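You operate a simulated robot arm through the tools that you are given. There is no shell and no other tool.

You are at the controls of a simulated robot arm. One attempt, no reset.

JOB
Set the mould board as the plan card says, then put the card in the blue tray.
Fine: leave the knob for mould 62 as it is.

Only the result counts: the job must be done as asked and must still hold three seconds after the hand-in. Knocking over, shifting, dropping, spilling or breaking anything else fails it.

ROBOT AND FRAMES
A 6-joint arm with a fingered hand, fixed in place. Base frame: the origin is at the foot of the arm, x ahead of it, y to its left, z up; the work surface is at about z = 0.85. Units: m, rad, N and s.
With the tool pointing down near the work surface it reaches from about 0.5 to 0.96 m from the base axis. Its first joint turns from -2.897 to 2.897 rad. Payload 5 kg.
The TCP is the grasp point between the finger pads, 0.043 m short of the fingertips. In the tool frame z runs along the fingers and y along their closing line. The gripper opens to 0.144 m. The gripper's body begins 0.05 m behind the TCP. The gripper is a hand of 5 fingers: y runs from the thumb to the fingers, the wrist lies at [-0.021, -0.133, -0.233] in the tool frame.
Orientation is told as [roll, pitch, yaw] about the base's x, y, z axes, in that order, counted from this pose: with the fingers straight down and the wrist toward the robot, the tool's x, y and z point along [0, 1, 0], [1, 0, 0] and [0, 0, -1] of the base frame.

CONTROLS
- The arm moves only by the tool apply_moves. Its argument "commands" is a list of rows, each a list of 6 numbers: the shift along the base's x, y, z in m, then the turn, a rotation vector about the base's x, y, z in rad. In form: [[x, y, z, wx, wy, wz], ...]. A call has 1 to 20 rows; each row shifts and turns the commanded pose from where the row before left it. A row lasts 0.2 s, in which the tool goes at most 0.05 m and 0.15 rad; a call with a longer step from one row to the next is refused whole. Where a pose cannot be reached the arm comes as near as it can. A force on the tool above 40 N (or 10 N above the force at the start of the call, whichever is more), or a blocked arm, ends the call early, and 0.2 s more pass. In this call time passes only in rows, and 0.2 s behind the last. The reply holds the time, the measured pose of the TCP, the force on the tool along the base axes, the opening and the grip force, in the units named above and with some noise, with the torque about the TCP (base axes, N m) and any sound that the robot's microphone picked up.
- Cameras (640 x 400 px; columns grow to the right, rows downward): "scene" is fixed at [0.2196, 0.5008, 1.8938]; the picture's right is [-0.43, -0.90, 0.00], its down [-0.90, 0.42, -0.13] and it looks along [0.11, -0.05, -0.99] (base axes); focal length 303 px, centre (320, 200). "wrist" rides on the gripper at [0.086, -0.109, -0.168] in the tool frame; the picture's right is [-0.80, 0.28, -0.53], its down [-0.54, -0.73, 0.42] and it looks along [-0.27, 0.63, 0.73] (tool axes); focal length 275 px, centre (320, 200). There is no depth. A picture from a camera that has moved, and an enlarged one, comes with that camera's place and axes in the base frame and with its lens.
- grab_frame(camera): a new picture of that camera. No time passes.
- move_column(by): slides the trunk up (or, below 0, down) by that many m; the arm rides with it, the base frame stays. It gives what a move gives, with no picture.
- move_fingers(index, middle, ring, little, thumb_bend, thumb_turn): sets how far each is bent, from 0 (flat) to 100 (curled in); at 30 the hand is open as for a grip, at 70 the pads meet at the TCP. One left out holds its place. A second passes; each finger stops where it meets its share of the squeeze, and holds until it gets a number again. It is the only way to open and close the hand. It gives what a move gives, with no picture; readings hold the bend of each and the force on index, middle, ring, little, thumb and palm. thumb_turn goes from beside the hand (0) to across from the fingers (100), as for a grip.
- enlarge(camera, box): a new picture of the part [left, top, right, bottom] of that camera's present view, enlarged. No time passes.
- job_done(): hands the job in; it is judged then, once.

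Places have to be worked out from the pictures, the camera data and where the tool is seen. Open the gripper and draw the arm clear of the work before you hand the job in, unless the task says otherwise.

The tools are called as a command line: name --pt "numbers of a row" for each row, then --argument value for the rest, lists and objects as JSON in quotes. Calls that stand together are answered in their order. apply_moves: Moves the arm, as the interface text tells. Its arguments: {"type":"object","properties":{"commands":{"type":"array","items":{"type":"array","items":{"type":"number"}}}},"required":["commands"]} The other tools are called the same way: move_column (by) slides the trunk up or down; move_fingers (index, middle, ring, little, thumb_bend, thumb_turn) moves the fingers one by one; grab_frame (camera) takes a picture; enlarge (camera, box) takes an enlarged picture of a part of a camera's view; job_done () hands the job in.

At the start:

```text
t: 0.0
position: [0.2473, 0.2776, 1.3981]
tool_rot: [-0.01, 0.0, -0.004]
contact_force: [1.4, 0.2, -0.2]
wrist_torque: [0.0, -0.04, 0.0]
opening: 0.1437
finger_force: 0.0
shape: jaw
bend: [30.0, 30.0, 30.0, 30.0, 30.0, 98.0]
finger forces: [0.0, 0.1, 0.1, 0.0, 0.0, 0.1]
trunk travel left (down, up): [-0.525, 0.065]
```

scene: 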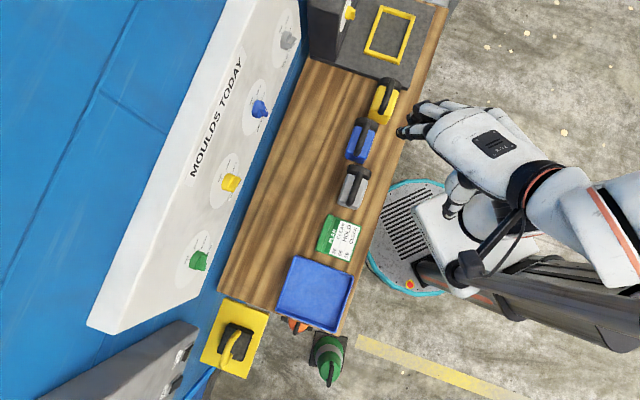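
wrist: 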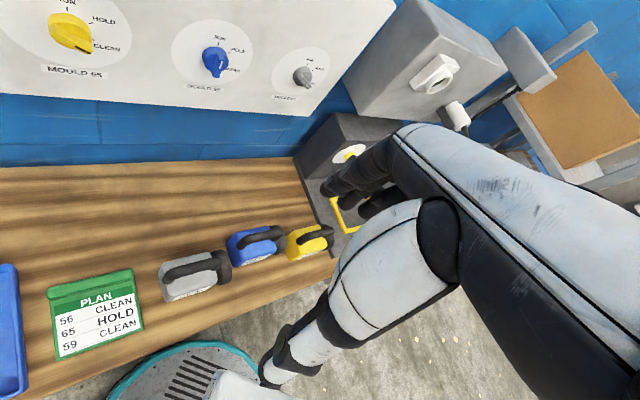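

The scene shows a board with four coloured knobs, a plan card beside the blue tray, and several items on the bench. I'll enlarge the card and the board to read them.

enlarge --camera "wrist" --box '[0, 220, 240, 370]'

enlarge --camera "wrist" --box '[0, 0, 360, 130]'

enlarge --camera "scene" --box '[160, 120, 280, 300]'

enlarge --camera "scene" --box '[220, 0, 340, 150]'

enlarge --camera "scene" --box '[260, 190, 400, 350]'

```text
2.67 times, centred on (120, 295) of wrist
camera zoom: at [0.1388, 0.366, 1.5661], right [0.28, -0.79, 0.54], down [-0.73, -0.54, -0.42], along [0.62, -0.28, -0.73], focal length 734 px, centre (853, -53)
```

zoom: 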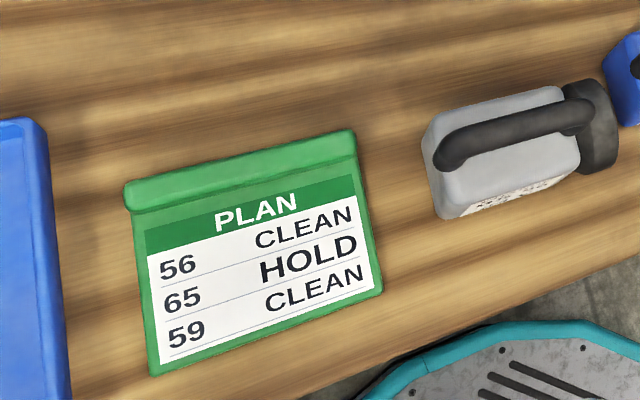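

```text
1.78 times, centred on (180, 65) of wrist
camera zoom: at [0.1388, 0.366, 1.5661], right [0.28, -0.79, 0.54], down [-0.73, -0.54, -0.42], along [0.62, -0.28, -0.73], focal length 489 px, centre (569, 440)
```

zoom: 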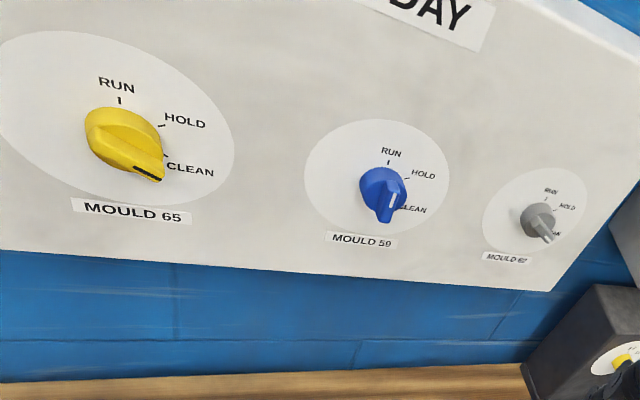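

```text
2.22 times, centred on (220, 210) of scene
camera zoom: at [0.2196, 0.5008, 1.8938], right [-0.43, -0.9, 0.0], down [-0.9, 0.42, -0.13], along [0.11, -0.05, -0.99], focal length 674 px, centre (542, 178)
```

zoom: 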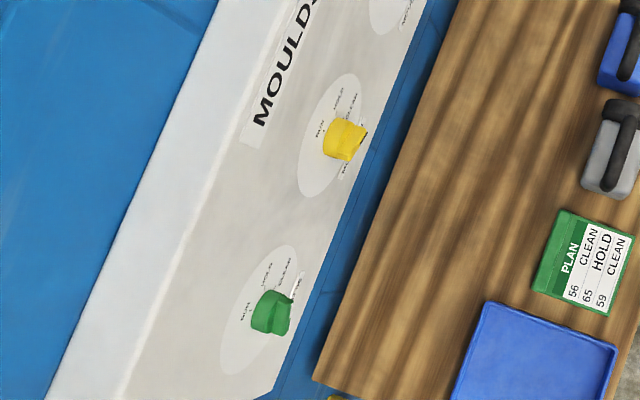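

```text
2.67 times, centred on (280, 75) of scene
camera zoom: at [0.2196, 0.5008, 1.8938], right [-0.43, -0.9, 0.0], down [-0.9, 0.42, -0.13], along [0.11, -0.05, -0.99], focal length 808 px, centre (427, 533)
```

zoom: 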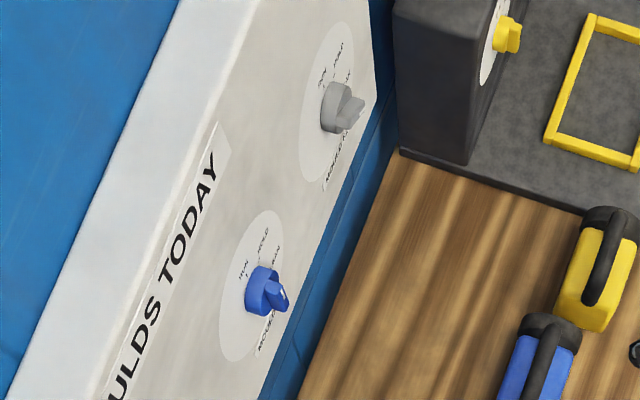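

```text
2.50 times, centred on (330, 270) of scene
camera zoom: at [0.2196, 0.5008, 1.8938], right [-0.43, -0.9, 0.0], down [-0.9, 0.42, -0.13], along [0.11, -0.05, -0.99], focal length 758 px, centre (295, 25)
```

zoom: 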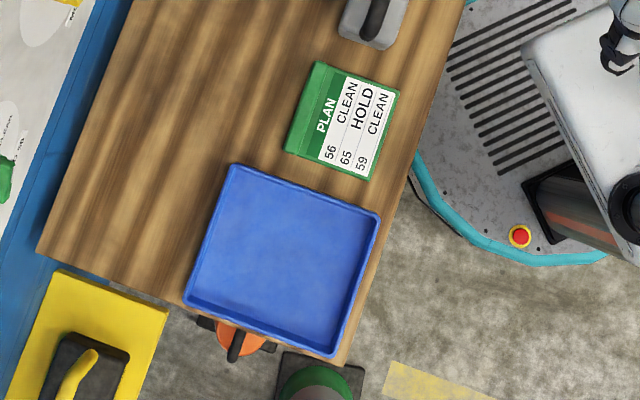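

The card reads 56 CLEAN, 65 HOLD, 59 CLEAN. From both cameras I put the knobs at about z 1.22: green (0.286, 0.764), yellow (0.416, 0.631), blue (0.55, 0.504), grey about (0.68, 0.38), with the board facing the robot at roughly 45 degrees. I'll turn the hand to face the board so I can see it squarely.

apply_moves --pt "0.01 0.01 0 0 0 0.131" --pt "0.01 0.01 0 0 0 0.131" --pt "0.01 0.01 0 0 0 0.131" --pt "0.01 0.01 0 0 0 0.131" --pt "0.01 0.01 0 0 0 0.131" --pt "0.01 0.01 0 0 0 0.131"

```text
t: 1.4
position: [0.3074, 0.3367, 1.3981]
tool_rot: [-0.008, 0.003, 0.785]
contact_force: [0.0, 0.1, -0.3]
wrist_torque: [-0.03, 0.05, -0.01]
opening: 0.1439
finger_force: 0.0
shape: jaw
bend: [30.0, 30.0, 30.0, 30.0, 30.0, 98.0]
finger forces: [0.0, 0.0, 0.0, 0.0, 0.0, 0.1]
trunk travel left (down, up): [-0.525, 0.065]
```

The yaw worked cleanly. Next I'll tilt the fingers up about 45 degrees toward the board while moving down slightly, so the wrist camera looks at it level.

apply_moves --pt "0 0 -0.01 0.092 -0.092 0" --pt "0 0 -0.01 0.092 -0.092 0" --pt "0 0 -0.01 0.092 -0.092 0" --pt "0 0 -0.01 0.092 -0.092 0" --pt "0 0 -0.01 0.092 -0.092 0" --pt "0 0 -0.01 0.092 -0.092 0"

grab_frame --camera "wrist"

grab_frame --camera "scene"

```text
t: 2.8
position: [0.3079, 0.337, 1.3369]
tool_rot: [-0.003, -0.78, 0.784]
contact_force: [0.2, 0.7, 0.0]
wrist_torque: [-0.02, 0.02, -0.02]
opening: 0.1437
finger_force: 0.1
shape: jaw
bend: [30.0, 30.0, 30.0, 30.0, 30.0, 98.0]
finger forces: [0.1, 0.0, 0.0, 0.0, 0.0, 0.0]
trunk travel left (down, up): [-0.525, 0.065]
```

```text
taken
camera wrist: at [0.1072, 0.2621, 1.3811], right [0.43, -0.69, 0.58], down [0.23, -0.54, -0.81], along [0.87, 0.48, -0.08], focal length 275 px, centre (320, 200)
```

wrist: 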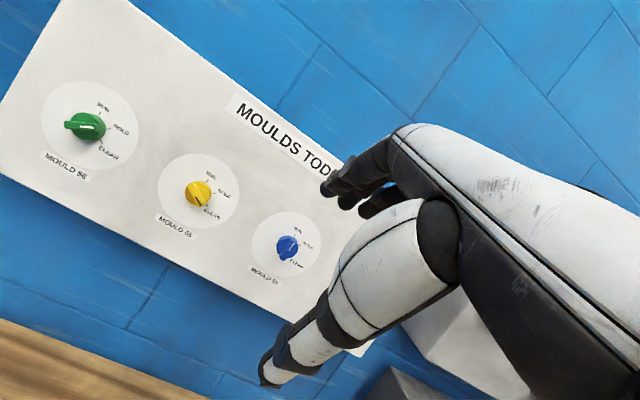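

```text
taken
```

scene: 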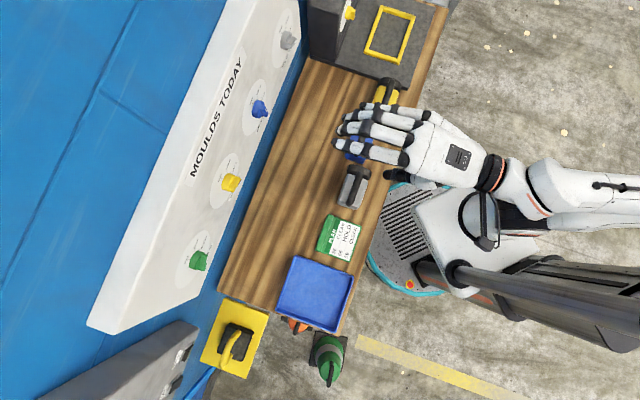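

enlarge --camera "wrist" --box '[30, 70, 150, 190]'

enlarge --camera "wrist" --box '[145, 145, 245, 245]'

enlarge --camera "wrist" --box '[240, 205, 330, 295]'

```text
3.33 times, centred on (90, 130) of wrist
camera zoom: at [0.1072, 0.2621, 1.3811], right [0.43, -0.69, 0.58], down [0.23, -0.54, -0.81], along [0.87, 0.48, -0.08], focal length 918 px, centre (1087, 433)
```

zoom: 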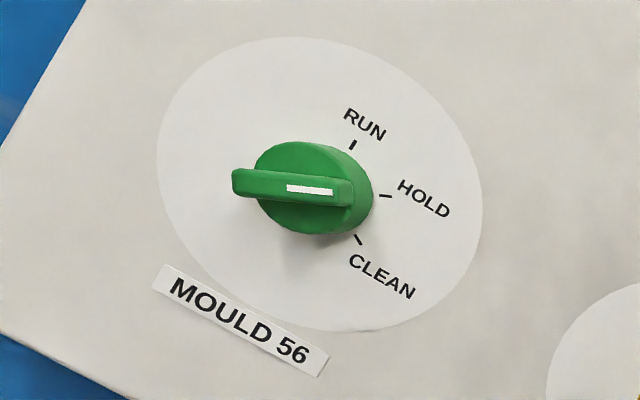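

```text
4.00 times, centred on (195, 195) of wrist
camera zoom: at [0.1072, 0.2621, 1.3811], right [0.43, -0.69, 0.58], down [0.23, -0.54, -0.81], along [0.87, 0.48, -0.08], focal length 1101 px, centre (820, 220)
```

zoom: 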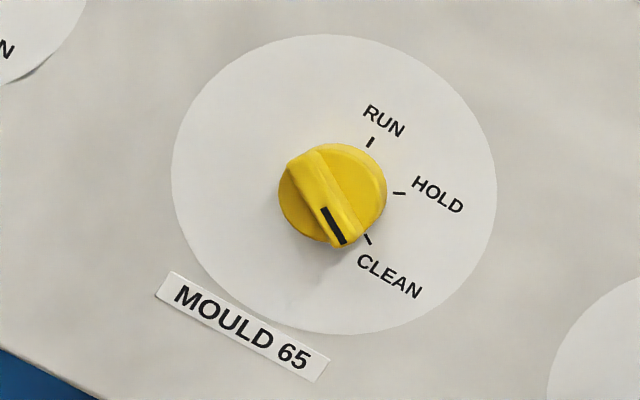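

```text
4.44 times, centred on (285, 250) of wrist
camera zoom: at [0.1072, 0.2621, 1.3811], right [0.43, -0.69, 0.58], down [0.23, -0.54, -0.81], along [0.87, 0.48, -0.08], focal length 1224 px, centre (476, -22)
```

zoom: 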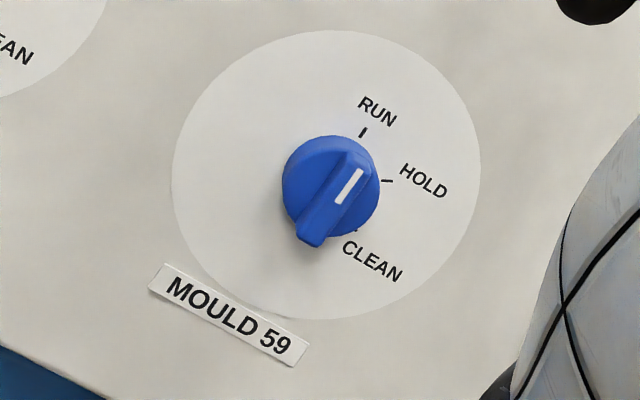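

Now the settings are readable: green (56) is at HOLD, yellow (65) at CLEAN, blue (59) at RUN. So 56 goes HOLD to CLEAN, 65 goes CLEAN to HOLD, and 59 goes RUN to CLEAN; I'll zoom in on the scene camera to fix the board plane and tick angles.

enlarge --camera "scene" --box '[205, 145, 255, 215]'

enlarge --camera "scene" --box '[170, 225, 225, 300]'

enlarge --camera "scene" --box '[235, 70, 285, 150]'

enlarge --camera "wrist" --box '[130, 60, 450, 260]'

```text
5.71 times, centred on (230, 180) of scene
camera zoom: at [0.2196, 0.5008, 1.8938], right [-0.43, -0.9, 0.0], down [-0.9, 0.42, -0.13], along [0.11, -0.05, -0.99], focal length 1732 px, centre (834, 314)
```

zoom: 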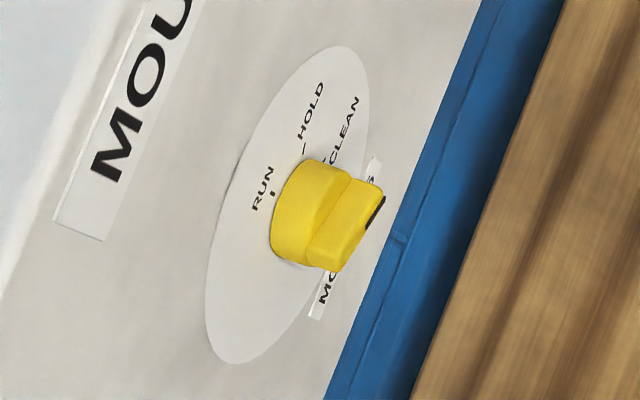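

```text
5.33 times, centred on (198, 262) of scene
camera zoom: at [0.2196, 0.5008, 1.8938], right [-0.43, -0.9, 0.0], down [-0.9, 0.42, -0.13], along [0.11, -0.05, -0.99], focal length 1617 px, centre (973, -133)
```

zoom: 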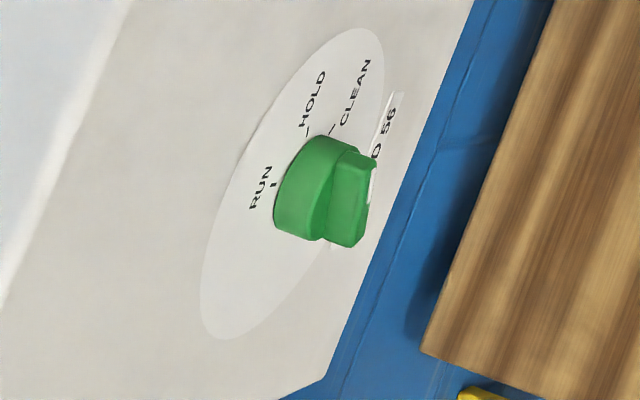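

```text
5.00 times, centred on (260, 110) of scene
camera zoom: at [0.2196, 0.5008, 1.8938], right [-0.43, -0.9, 0.0], down [-0.9, 0.42, -0.13], along [0.11, -0.05, -0.99], focal length 1516 px, centre (620, 650)
```

zoom: 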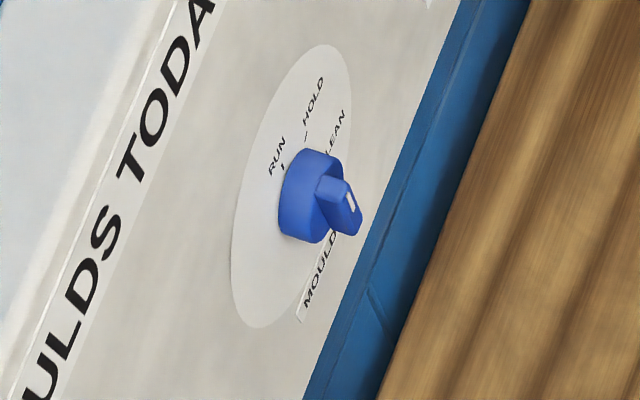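

```text
2.00 times, centred on (290, 160) of wrist
camera zoom: at [0.1072, 0.2621, 1.3811], right [0.43, -0.69, 0.58], down [0.23, -0.54, -0.81], along [0.87, 0.48, -0.08], focal length 551 px, centre (380, 280)
```

zoom: 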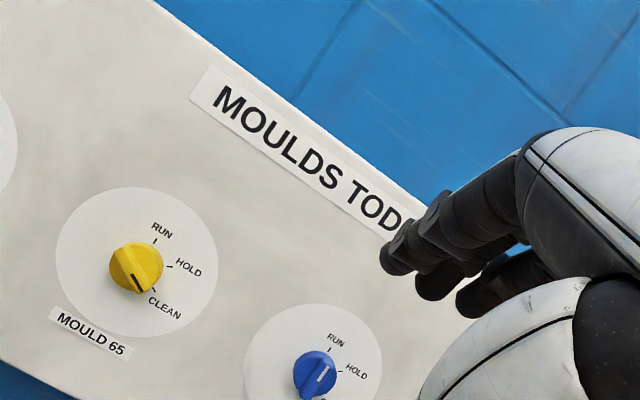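

Geometry: the board face is vertical at about 0.751 m along the 45° direction, with knob centres at height about 1.236. Seen from the robot, RUN is about 0° (up), HOLD about 60° and CLEAN about 120° clockwise. I'll swing the hand to point at the board, 15 cm in front of the yellow knob, and check its pose.

apply_moves --pt "0.0013 0.0325 -0.0167 0.0925 -0.0925 0" --pt "0.0013 0.0325 -0.0167 0.0925 -0.0925 0" --pt "0.0013 0.0325 -0.0167 0.0925 -0.0925 0" --pt "0.0013 0.0325 -0.0167 0.0925 -0.0925 0" --pt "0.0013 0.0325 -0.0167 0.0925 -0.0925 0" --pt "0.0013 0.0325 -0.0167 0.0925 -0.0925 0"

grab_frame --camera "wrist"

grab_frame --camera "scene"

```text
t: 4.2
position: [0.2162, 0.5521, 1.3593]
tool_rot: [0.2, -1.409, 0.521]
contact_force: [-1.2, 1.0, -1.0]
wrist_torque: [0.07, -0.04, -0.06]
opening: 0.1439
finger_force: 0.1
shape: jaw
bend: [30.0, 30.0, 30.0, 30.0, 30.0, 97.0]
finger forces: [0.1, 0.0, 0.0, 0.1, 0.0, 0.1]
out of reach, approached as far as the arm can: row 2, 3, 4, 5, 6
trunk travel left (down, up): [-0.525, 0.065]
```

```text
taken
camera wrist: at [0.0195, 0.4995, 1.2823], right [0.17, -0.93, 0.34], down [0.57, -0.19, -0.8], along [0.8, 0.33, 0.5], focal length 275 px, centre (320, 200)
```

wrist: 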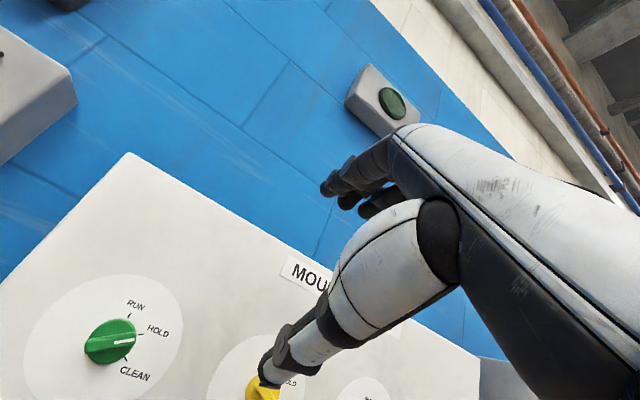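

```text
taken
```

scene: 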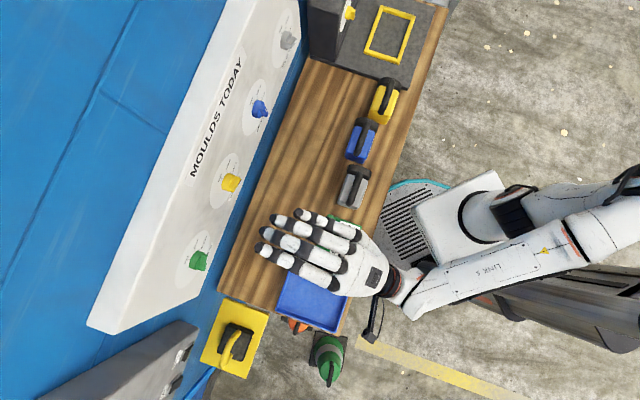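

The arm reported out of reach here: the wrist is too folded close to the base. I'll back off to the earlier reachable pose, then lower the trunk so the board sits higher relative to the shoulder.

apply_moves --pt "-0.0013 -0.0325 0.0167 -0.0925 0.0925 0" --pt "-0.0013 -0.0325 0.0167 -0.0925 0.0925 0" --pt "-0.0013 -0.0325 0.0167 -0.0925 0.0925 0" --pt "-0.0013 -0.0325 0.0167 -0.0925 0.0925 0" --pt "-0.0013 -0.0325 0.0167 -0.0925 0.0925 0" --pt "-0.0013 -0.0325 0.0167 -0.0925 0.0925 0"

```text
t: 5.8
position: [0.2094, 0.3628, 1.4186]
tool_rot: [-0.119, -0.581, 0.781]
contact_force: [0.0, 0.9, 0.2]
wrist_torque: [-0.03, -0.02, 0.03]
opening: 0.144
finger_force: 0.0
shape: jaw
bend: [30.0, 30.0, 30.0, 30.0, 30.0, 98.0]
finger forces: [0.0, 0.1, 0.0, 0.1, 0.0, 0.0]
trunk travel left (down, up): [-0.525, 0.065]
stopped in row 6: the arm was blocked; the commanded pose is now the measured one
```

grab_frame --camera "scene"

grab_frame --camera "wrist"

```text
taken
```

scene: 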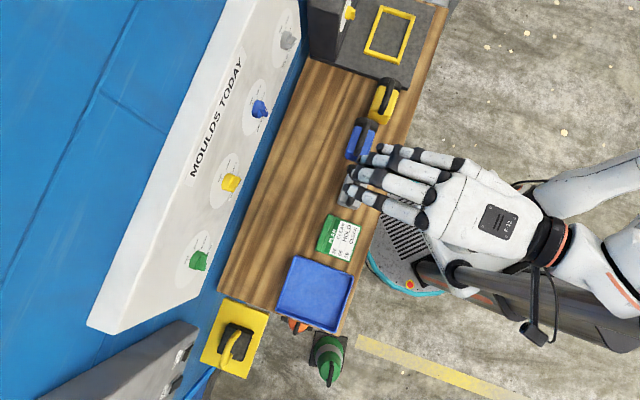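

```text
taken
camera wrist: at [0.0093, 0.3125, 1.4901], right [0.44, -0.59, 0.68], down [0.12, -0.71, -0.7], along [0.89, 0.39, -0.24], focal length 275 px, centre (320, 200)
```

wrist: 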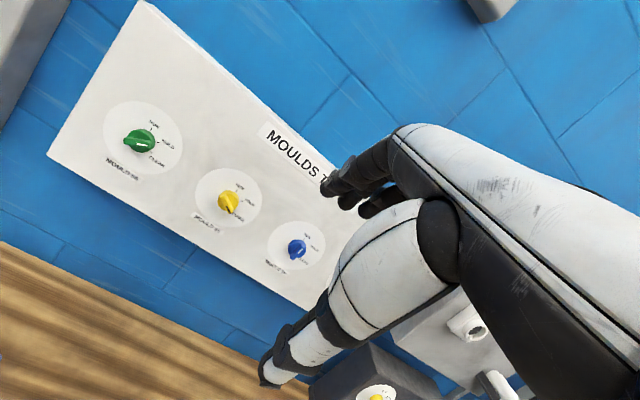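

The hand is clear of everything. I'll lower the trunk 0.25 m (hand ends near z 1.17, well above the bench).

move_column --by -0.25

```text
t: 8.4
position: [0.2089, 0.362, 1.1688]
tool_rot: [-0.116, -0.58, 0.78]
contact_force: [-0.3, 0.0, -0.3]
wrist_torque: [-0.02, 0.02, -0.02]
opening: 0.144
finger_force: 0.1
shape: jaw
bend: [30.0, 30.0, 30.0, 30.0, 30.0, 98.0]
finger forces: [0.0, 0.1, 0.0, 0.0, 0.0, 0.0]
trunk travel left (down, up): [-0.275, 0.315]
```

Trunk is down with the hand free. Now I'll raise and advance the hand relative to the board while fixing the small roll error, then pitch up gradually.

apply_moves --pt "0.02 0.02 0.03 0.02 0.02 0" --pt "0.02 0.02 0.03 0.02 0.02 0" --pt "0.02 0.02 0.03 0.02 0.02 0" --pt "0.02 0.02 0.03 0.02 0.02 0" --pt "0.02 0.02 0.03 0.02 0.02 0"

apply_moves --pt "0 0 0 0.09 -0.09 0" --pt "0 0 0 0.09 -0.09 0" --pt "0 0 0 0.09 -0.09 0" --pt "0 0 0 0.09 -0.09 0"

```text
t: 9.6
position: [0.3108, 0.4635, 1.3203]
tool_rot: [0.061, -0.572, 0.683]
contact_force: [0.3, 0.0, 0.5]
wrist_torque: [-0.01, 0.03, 0.01]
opening: 0.1436
finger_force: 0.1
shape: jaw
bend: [30.0, 30.0, 30.0, 30.0, 30.0, 98.0]
finger forces: [0.1, 0.0, 0.0, 0.0, 0.0, 0.1]
trunk travel left (down, up): [-0.275, 0.315]
```

```text
t: 10.6
position: [0.3093, 0.4594, 1.3238]
tool_rot: [0.173, -1.084, 0.599]
contact_force: [0.1, 0.9, -0.9]
wrist_torque: [-0.01, -0.03, 0.01]
opening: 0.1437
finger_force: 0.0
shape: jaw
bend: [30.0, 30.0, 30.0, 30.0, 30.0, 98.0]
finger forces: [0.1, 0.0, 0.0, 0.0, 0.0, 0.1]
trunk travel left (down, up): [-0.275, 0.315]
```

Reachable now at 62° pitch. I'll finish the pitch to horizontal and then look.

apply_moves --pt "0.005 0.02 -0.02 0.0845 -0.0845 0" --pt "0.005 0.02 -0.02 0.0845 -0.0845 0" --pt "0.005 0.02 -0.02 0.0845 -0.0845 0" --pt "0.005 0.02 -0.02 0.0845 -0.0845 0"

grab_frame --camera "wrist"

grab_frame --camera "scene"

```text
t: 11.6
position: [0.3129, 0.5347, 1.2689]
tool_rot: [0.965, -1.45, -0.19]
contact_force: [0.9, -0.1, 0.4]
wrist_torque: [-0.03, 0.05, 0.08]
opening: 0.1438
finger_force: 0.0
shape: jaw
bend: [30.0, 30.0, 30.0, 30.0, 30.0, 98.0]
finger forces: [0.0, 0.0, 0.0, 0.1, 0.0, 0.0]
out of reach, approached as far as the arm can: row 4
trunk travel left (down, up): [-0.275, 0.315]
```

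```text
taken
camera wrist: at [0.1205, 0.4818, 1.1816], right [0.21, -0.95, 0.24], down [0.59, -0.07, -0.8], along [0.78, 0.31, 0.55], focal length 275 px, centre (320, 200)
```

wrist: 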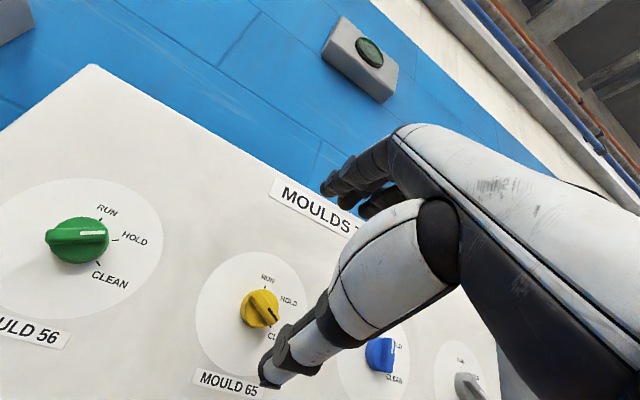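

```text
taken
```

scene: 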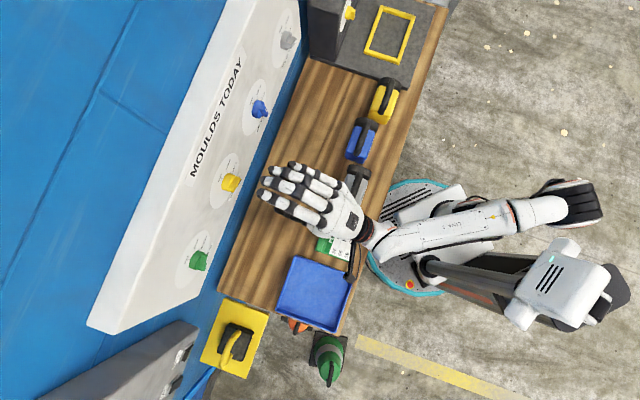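

Very close: the hand now faces the board but hits a limit at the last degree. I'll lower the trunk further in steps, raising the hand back each time, so the forearm slopes up and the wrist has more room.

move_column --by -0.1

apply_moves --pt "0 0 0.035 0 0 0" --pt "0 0 0.035 0 0 0" --pt "0 0 0.035 0 0 0"

```text
t: 12.9
position: [0.3136, 0.5351, 1.1676]
tool_rot: [0.941, -1.45, -0.166]
contact_force: [0.1, -0.3, 0.3]
wrist_torque: [0.0, 0.0, 0.0]
opening: 0.1441
finger_force: 0.1
shape: jaw
bend: [30.0, 30.0, 30.0, 30.0, 30.0, 98.0]
finger forces: [0.0, 0.0, 0.0, 0.0, 0.0, 0.0]
trunk travel left (down, up): [-0.175, 0.415]
```

```text
t: 13.7
position: [0.3127, 0.5365, 1.271]
tool_rot: [0.926, -1.451, -0.153]
contact_force: [0.6, 0.5, -0.2]
wrist_torque: [0.03, -0.01, -0.01]
opening: 0.1438
finger_force: 0.1
shape: jaw
bend: [30.0, 30.0, 30.0, 30.0, 30.0, 98.0]
finger forces: [0.0, 0.1, 0.0, 0.1, 0.1, 0.1]
trunk travel left (down, up): [-0.175, 0.415]
```

The hand held its orientation with more room. Now I'll trim the pitch and roll the hand ~24° clockwise so the closing line is perpendicular to the yellow bar (bar at 120°).

apply_moves --pt "0 0 0 0.0488 -0.0488 0" --pt "0 0 0 0.1 0.1 0" --pt "0 0 0 0.1 0.1 0" --pt "0 0 0 0.1 0.1 0"

grab_frame --camera "wrist"

grab_frame --camera "scene"

```text
t: 14.7
position: [0.313, 0.5358, 1.274]
tool_rot: [1.561, -1.047, -0.784]
contact_force: [0.8, 0.3, -0.4]
wrist_torque: [-0.05, 0.04, 0.03]
opening: 0.1439
finger_force: 0.2
shape: jaw
bend: [30.0, 30.0, 30.0, 30.0, 30.0, 98.0]
finger forces: [0.1, 0.1, 0.1, 0.0, 0.0, 0.0]
trunk travel left (down, up): [-0.175, 0.415]
```

```text
taken
camera wrist: at [0.102, 0.5102, 1.2236], right [0.2, -0.97, -0.15], down [0.37, 0.22, -0.9], along [0.91, 0.13, 0.41], focal length 275 px, centre (320, 200)
```

wrist: 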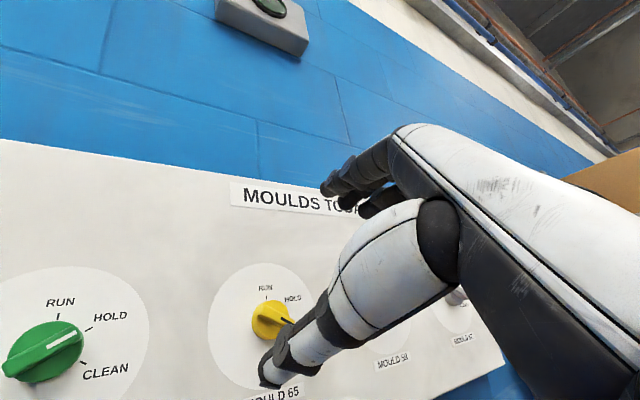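

```text
taken
```

scene: 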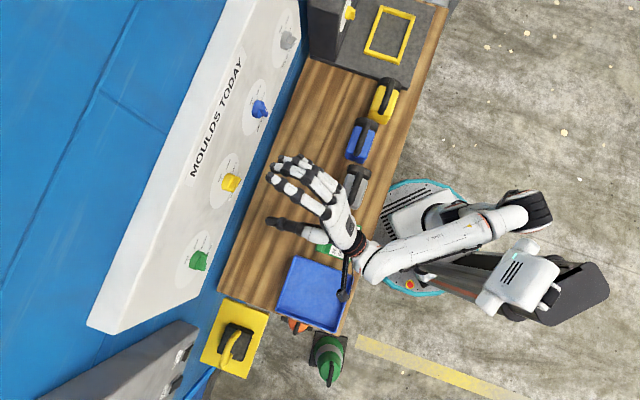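

Orientation now is almost exactly what I want: pointing at the board, rolled 30°. I'll centre on the yellow knob at this standoff, then close the hand part way in free air to learn where the pads meet.

apply_moves --pt "0.003 -0.003 -0.019 0 0 0" --pt "0 0 -0.019 0.005 0 0"

move_fingers --index 62 --middle 62 --ring 62 --little 62 --thumb_bend 62 --thumb_turn 100

grab_frame --camera "wrist"

enlarge --camera "scene" --box '[200, 120, 380, 280]'

```text
t: 15.3
position: [0.3156, 0.5342, 1.2356]
tool_rot: [1.569, -1.045, -0.791]
contact_force: [0.3, -0.8, 1.3]
wrist_torque: [-0.01, 0.05, -0.01]
opening: 0.144
finger_force: 0.0
shape: jaw
bend: [30.0, 30.0, 30.0, 30.0, 30.0, 98.0]
finger forces: [0.0, 0.0, 0.0, 0.1, 0.1, 0.0]
trunk travel left (down, up): [-0.175, 0.415]
```

```text
t: 16.3
position: [0.3146, 0.5339, 1.2344]
tool_rot: [1.567, -1.044, -0.789]
contact_force: [0.5, 0.1, 0.0]
wrist_torque: [-0.01, -0.03, 0.03]
opening: 0.0359
finger_force: 0.2
shape: fingers
bend: [62.0, 62.0, 62.0, 62.0, 62.0, 100.0]
finger forces: [0.1, 0.1, 0.1, 0.1, 0.0, 0.0]
trunk travel left (down, up): [-0.175, 0.415]
```

```text
taken
camera wrist: at [0.1045, 0.508, 1.1853], right [0.2, -0.97, -0.15], down [0.37, 0.22, -0.9], along [0.9, 0.13, 0.41], focal length 275 px, centre (320, 200)
```

wrist: 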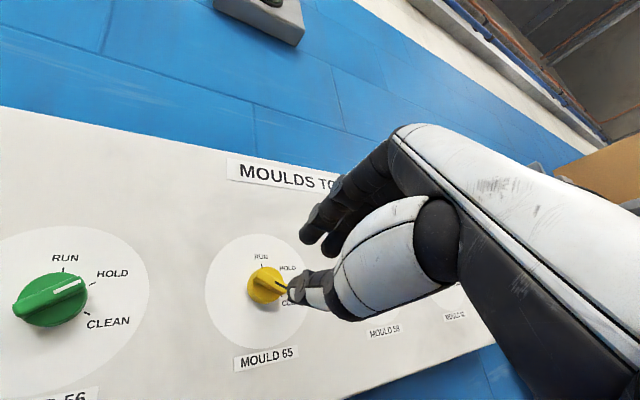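

```text
2.50 times, centred on (290, 200) of scene
camera zoom: at [0.2196, 0.5008, 1.8938], right [-0.43, -0.9, 0.0], down [-0.9, 0.42, -0.13], along [0.11, -0.05, -0.99], focal length 758 px, centre (395, 200)
```

zoom: 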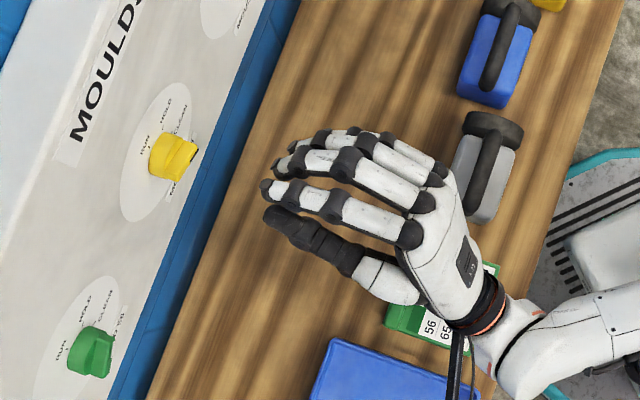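

Closing at 62 leaves a 36 mm opening, and the thumb seems to oppose the nearest finger. I'll zoom in on the fingertips to confirm which finger lines up with the thumb.

enlarge --camera "scene" --box '[255, 160, 345, 220]'

enlarge --camera "wrist" --box '[200, 130, 440, 340]'

```text
6.67 times, centred on (300, 190) of scene
camera zoom: at [0.2196, 0.5008, 1.8938], right [-0.43, -0.9, 0.0], down [-0.9, 0.42, -0.13], along [0.11, -0.05, -0.99], focal length 2021 px, centre (453, 267)
```

zoom: 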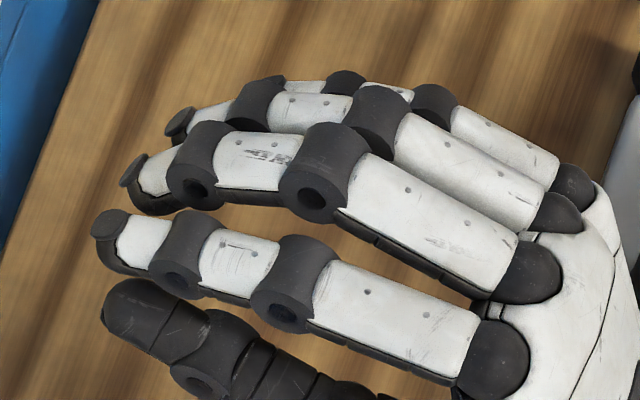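

```text
1.90 times, centred on (320, 235) of wrist
camera zoom: at [0.1045, 0.508, 1.1853], right [0.2, -0.97, -0.15], down [0.37, 0.22, -0.9], along [0.9, 0.13, 0.41], focal length 524 px, centre (320, 133)
```

zoom: 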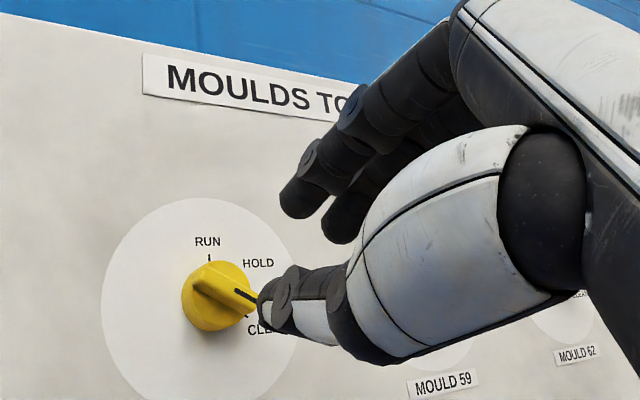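

Index and thumb line up at the TCP (tool x≈0), with the middle finger about 2 cm to one side, so a pinch with index, middle and thumb suits the bar. The predicted knob pixel matches the wrist picture within 3 px, so I'll advance 6 cm.

apply_moves --pt "0.0155 0.0127 0.001 0 0 0" --pt "0.0141 0.0141 0 0 0 0" --pt "0.0141 0.0141 0 0 0 0"

enlarge --camera "wrist" --box '[200, 150, 440, 340]'

enlarge --camera "scene" --box '[200, 130, 320, 220]'

```text
t: 17.1
position: [0.3618, 0.5732, 1.2354]
tool_rot: [1.569, -1.045, -0.79]
contact_force: [-0.5, -0.7, 0.3]
wrist_torque: [-0.03, 0.03, 0.01]
opening: 0.0357
finger_force: 0.1
shape: fingers
bend: [62.0, 62.0, 62.0, 62.0, 62.0, 100.0]
finger forces: [0.0, 0.0, 0.0, 0.0, 0.1, 0.0]
trunk travel left (down, up): [-0.175, 0.415]
```

```text
2.11 times, centred on (320, 245) of wrist
camera zoom: at [0.1502, 0.5481, 1.1866], right [0.2, -0.97, -0.15], down [0.37, 0.22, -0.9], along [0.9, 0.13, 0.41], focal length 580 px, centre (320, 105)
```

zoom: 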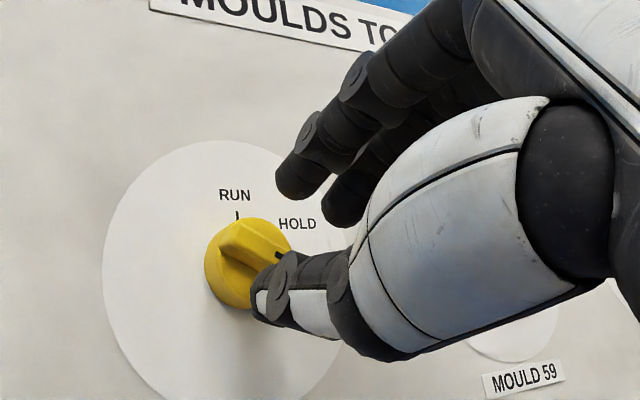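

```text
4.44 times, centred on (260, 175) of scene
camera zoom: at [0.2196, 0.5008, 1.8938], right [-0.43, -0.9, 0.0], down [-0.9, 0.42, -0.13], along [0.11, -0.05, -0.99], focal length 1347 px, centre (587, 311)
```

zoom: 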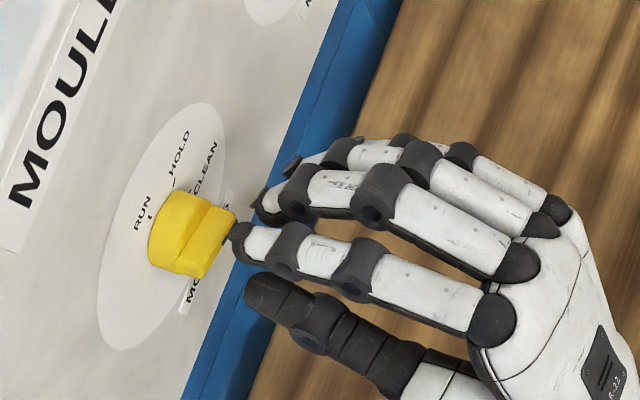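

Tool is 4 cm closer. I'll zoom on the knob to check the alignment before the last approach.

enlarge --camera "wrist" --box '[260, 215, 350, 275]'

enlarge --camera "scene" --box '[215, 155, 275, 200]'

```text
6.67 times, centred on (305, 245) of wrist
camera zoom: at [0.1502, 0.5481, 1.1866], right [0.2, -0.97, -0.15], down [0.37, 0.22, -0.9], along [0.9, 0.13, 0.41], focal length 1835 px, centre (420, -100)
```

zoom: 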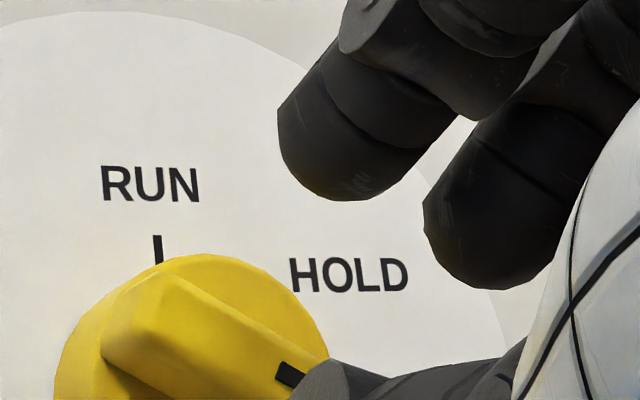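

```text
8.89 times, centred on (245, 178) of scene
camera zoom: at [0.2196, 0.5008, 1.8938], right [-0.43, -0.9, 0.0], down [-0.9, 0.42, -0.13], along [0.11, -0.05, -0.99], focal length 2695 px, centre (987, 400)
```

zoom: 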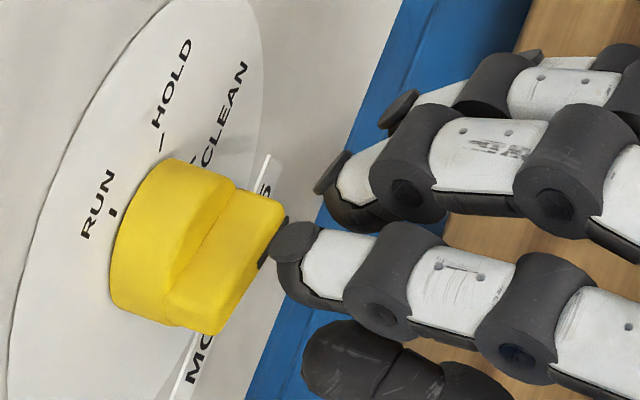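

Alignment is good sideways; the bar centre looks about 3–4 mm lower than the tool axis. I'll drop 3 mm and advance 2.4 cm slowly so the tips straddle the bar.

apply_moves --pt "0 0 -0.003 0 0 0" --pt "0.0057 0.0057 0 0 0 0" --pt "0.0057 0.0057 0 0 0 0" --pt "0.0057 0.0057 0 0 0 0"

enlarge --camera "wrist" --box '[230, 190, 350, 290]'

enlarge --camera "scene" --box '[205, 150, 285, 210]'

```text
t: 18.1
position: [0.3767, 0.5909, 1.2329]
tool_rot: [1.569, -1.046, -0.788]
contact_force: [-0.2, -0.2, 0.9]
wrist_torque: [-0.01, 0.05, 0.04]
opening: 0.0361
finger_force: 0.0
shape: fingers
bend: [62.0, 62.0, 62.0, 62.0, 62.0, 100.0]
finger forces: [0.0, 0.0, 0.0, 0.0, 0.0, 0.0]
trunk travel left (down, up): [-0.175, 0.415]
```

```text
4.00 times, centred on (290, 240) of wrist
camera zoom: at [0.166, 0.565, 1.1837], right [0.2, -0.97, -0.15], down [0.37, 0.22, -0.9], along [0.9, 0.13, 0.41], focal length 1101 px, centre (440, 40)
```

zoom: 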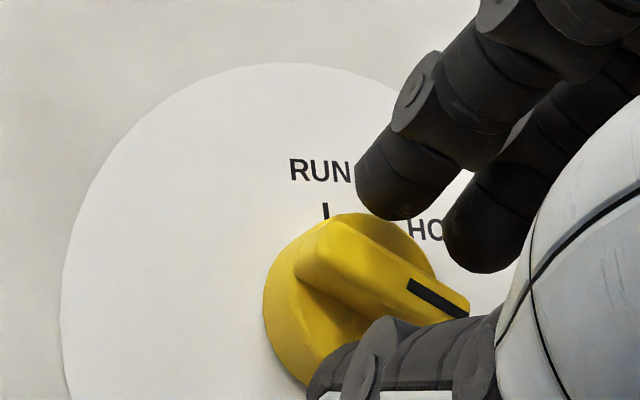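

```text
6.67 times, centred on (245, 180) of scene
camera zoom: at [0.2196, 0.5008, 1.8938], right [-0.43, -0.9, 0.0], down [-0.9, 0.42, -0.13], along [0.11, -0.05, -0.99], focal length 2021 px, centre (820, 333)
```

zoom: 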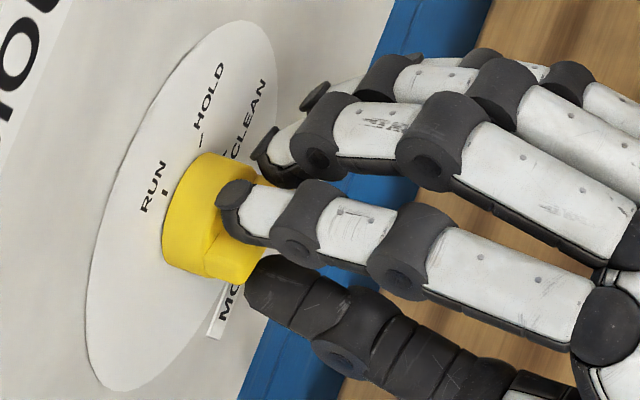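

The index and thumb now straddle the bar with the tool axis on the bar centre. I'll close index, middle and thumb on it.

move_fingers --index 74 --middle 74 --thumb_bend 74

enlarge --camera "wrist" --box '[230, 190, 350, 290]'

enlarge --camera "scene" --box '[205, 150, 285, 210]'

```text
t: 19.1
position: [0.3777, 0.5884, 1.234]
tool_rot: [1.573, -1.044, -0.793]
contact_force: [1.0, -9.2, 9.3]
wrist_torque: [0.26, -0.34, -0.25]
opening: 0.0066
finger_force: 18.0
shape: fingers
bend: [73.0, 72.0, 62.0, 62.0, 70.0, 100.0]
finger forces: [19.0, 10.2, 0.0, 0.1, 7.0, 0.0]
trunk travel left (down, up): [-0.175, 0.415]
```

```text
4.00 times, centred on (290, 240) of wrist
camera zoom: at [0.1659, 0.5632, 1.1853], right [0.2, -0.97, -0.16], down [0.37, 0.22, -0.9], along [0.9, 0.12, 0.41], focal length 1101 px, centre (440, 40)
```

zoom: 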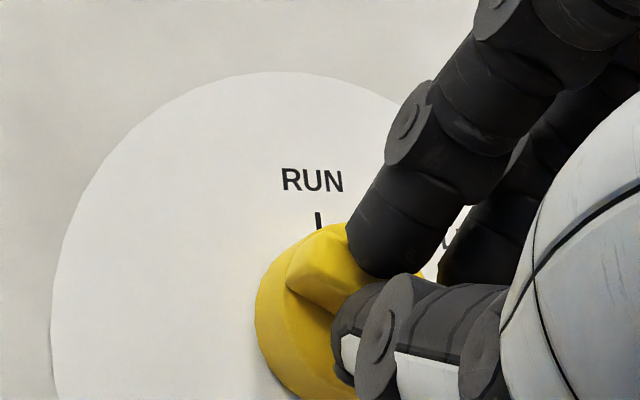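

```text
6.67 times, centred on (245, 180) of scene
camera zoom: at [0.2196, 0.5008, 1.8938], right [-0.43, -0.9, 0.0], down [-0.9, 0.42, -0.13], along [0.11, -0.05, -0.99], focal length 2021 px, centre (820, 333)
```

zoom: 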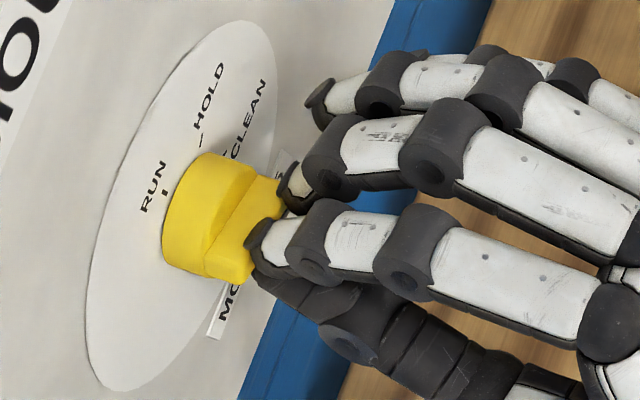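

The fingers report firm contact (index 19 N, middle 10 N, thumb 7 N). I'll try a small counter-clockwise turn about the knob axis and see whether the bar follows.

apply_moves --pt "0 0 0 -0.06 -0.06 0" --pt "0 0 0 -0.06 -0.06 0" --pt "0 0 0 -0.06 -0.06 0"

enlarge --camera "wrist" --box '[230, 190, 350, 290]'

enlarge --camera "scene" --box '[205, 150, 285, 210]'

```text
t: 19.9
position: [0.3758, 0.5881, 1.2353]
tool_rot: [1.58, -1.299, -0.804]
contact_force: [-0.6, -13.3, 9.3]
wrist_torque: [0.34, -0.27, -0.31]
opening: 0.0061
finger_force: 19.1
shape: fingers
bend: [73.0, 72.0, 62.0, 62.0, 71.0, 100.0]
finger forces: [22.1, 8.8, 0.0, 0.0, 7.7, 0.1]
trunk travel left (down, up): [-0.175, 0.415]
```

```text
4.00 times, centred on (290, 240) of wrist
camera zoom: at [0.1777, 0.5513, 1.1538], right [0.21, -0.98, 0.06], down [0.53, 0.06, -0.84], along [0.82, 0.21, 0.53], focal length 1101 px, centre (440, 40)
```

zoom: 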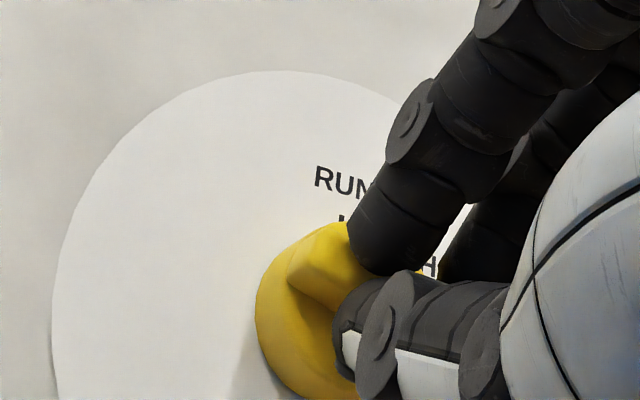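

```text
6.67 times, centred on (245, 180) of scene
camera zoom: at [0.2196, 0.5008, 1.8938], right [-0.43, -0.9, 0.0], down [-0.9, 0.42, -0.13], along [0.11, -0.05, -0.99], focal length 2021 px, centre (820, 333)
```

zoom: 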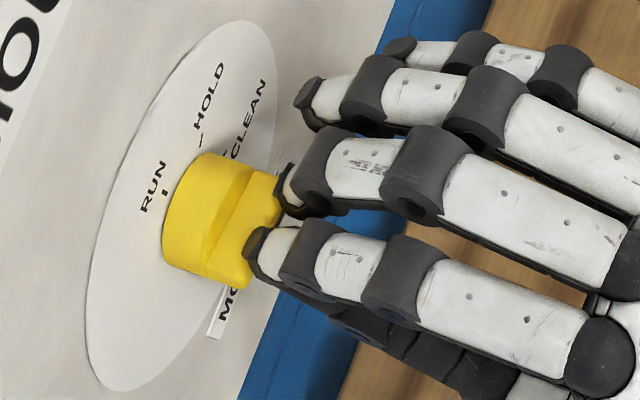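

The bar turns with the hand while the dial stays still. I'll continue counter-clockwise in stages.

apply_moves --pt "0 0 0 -0.07 -0.07 0" --pt "0 0 0 -0.07 -0.07 0" --pt "0 0 0 -0.07 -0.07 0" --pt "0 0 0 -0.07 -0.07 0"

grab_frame --camera "wrist"

enlarge --camera "scene" --box '[205, 150, 285, 210]'

```text
t: 20.9
position: [0.3427, 0.61, 1.2786]
tool_rot: [-1.369, -1.451, 2.133]
contact_force: [0.3, 0.6, -0.2]
wrist_torque: [0.06, -0.03, -0.01]
opening: 0.0011
finger_force: 0.2
shape: fingers
bend: [74.0, 74.0, 62.0, 62.0, 70.0, 100.0]
finger forces: [0.1, 0.0, 0.0, 0.1, 0.0, 0.0]
out of reach, approached as far as the arm can: row 2, 3, 4
trunk travel left (down, up): [-0.175, 0.415]
```

```text
taken
camera wrist: at [0.1664, 0.5444, 1.1659], right [0.14, -0.91, 0.39], down [0.73, -0.17, -0.67], along [0.67, 0.38, 0.64], focal length 275 px, centre (320, 200)
```

wrist: 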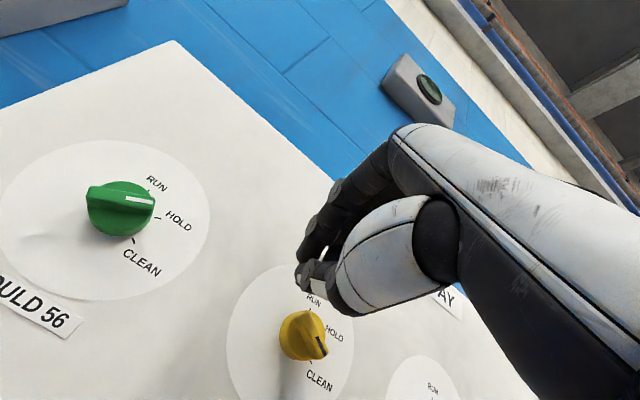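

```text
6.67 times, centred on (245, 180) of scene
camera zoom: at [0.2196, 0.5008, 1.8938], right [-0.43, -0.9, 0.0], down [-0.9, 0.42, -0.13], along [0.11, -0.05, -0.99], focal length 2021 px, centre (820, 333)
```

zoom: 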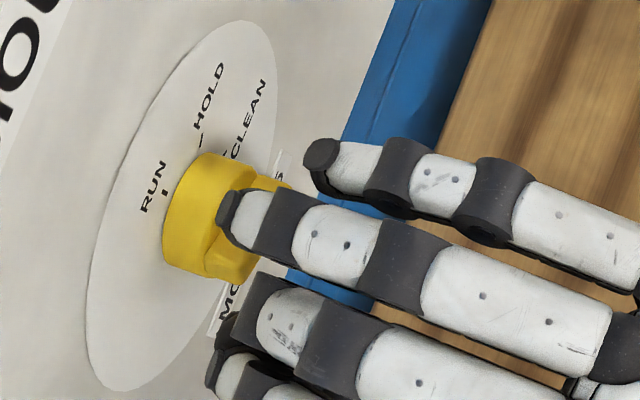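

The arm ran out of reach below about +5° roll, and the fingers slipped off with the yellow knob only partly turned. I'll back straight off the board first and restore the roll, then look at the knob.

apply_moves --pt "-0.0141 -0.0141 0 0.03 0.03 0" --pt "-0.0141 -0.0141 0 0.05 0.05 0" --pt "-0.0141 -0.0141 0 0.07 0.07 0" --pt "0 0 0 0.07 0.07 0"

grab_frame --camera "wrist"

enlarge --camera "scene" --box '[200, 130, 320, 220]'

```text
t: 21.9
position: [0.2972, 0.5668, 1.2776]
tool_rot: [1.577, -1.382, -0.797]
contact_force: [0.8, -0.2, -0.4]
wrist_torque: [0.0, 0.02, 0.02]
opening: 0.0011
finger_force: 0.0
shape: fingers
bend: [74.0, 74.0, 62.0, 62.0, 70.0, 100.0]
finger forces: [0.1, 0.0, 0.0, 0.0, 0.1, 0.0]
trunk travel left (down, up): [-0.175, 0.415]
```

```text
taken
camera wrist: at [0.1045, 0.5227, 1.1891], right [0.21, -0.97, 0.13], down [0.58, 0.01, -0.81], along [0.79, 0.24, 0.57], focal length 275 px, centre (320, 200)
```

wrist: 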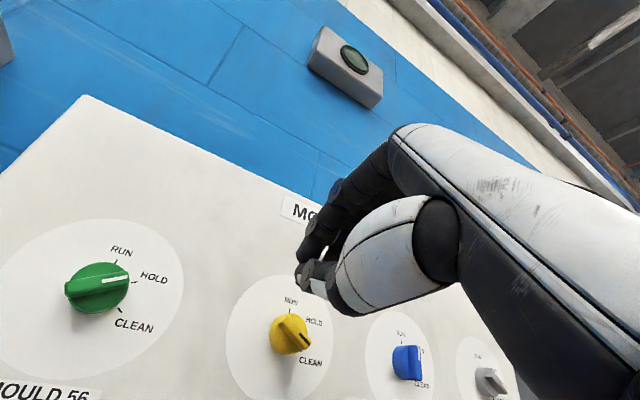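

```text
4.44 times, centred on (260, 175) of scene
camera zoom: at [0.2196, 0.5008, 1.8938], right [-0.43, -0.9, 0.0], down [-0.9, 0.42, -0.13], along [0.11, -0.05, -0.99], focal length 1347 px, centre (587, 311)
```

zoom: 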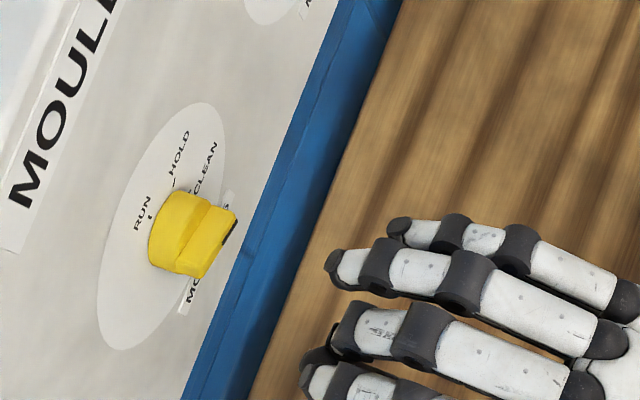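

Clear of the board. I'll zoom in on the yellow knob to see where it ended up.

enlarge --camera "wrist" --box '[220, 265, 350, 395]'

enlarge --camera "scene" --box '[215, 150, 265, 200]'

```text
3.08 times, centred on (285, 330) of wrist
camera zoom: at [0.1045, 0.5227, 1.1891], right [0.21, -0.97, 0.13], down [0.58, 0.01, -0.81], along [0.79, 0.24, 0.57], focal length 847 px, centre (428, -200)
```

zoom: 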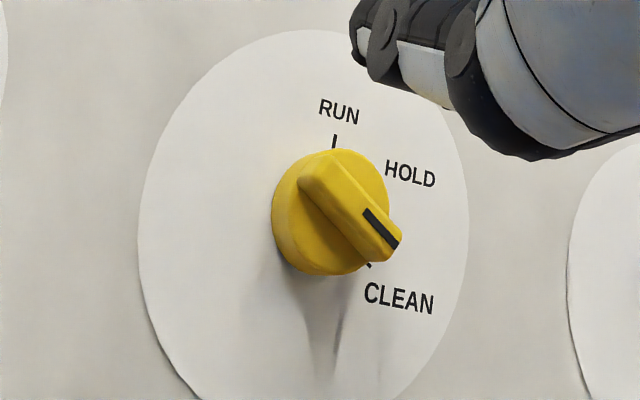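

```text
8.00 times, centred on (240, 175) of scene
camera zoom: at [0.2196, 0.5008, 1.8938], right [-0.43, -0.9, 0.0], down [-0.9, 0.42, -0.13], along [0.11, -0.05, -0.99], focal length 2425 px, centre (960, 400)
```

zoom: 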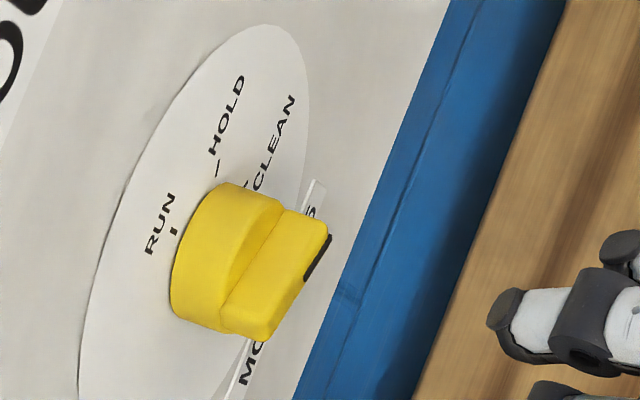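

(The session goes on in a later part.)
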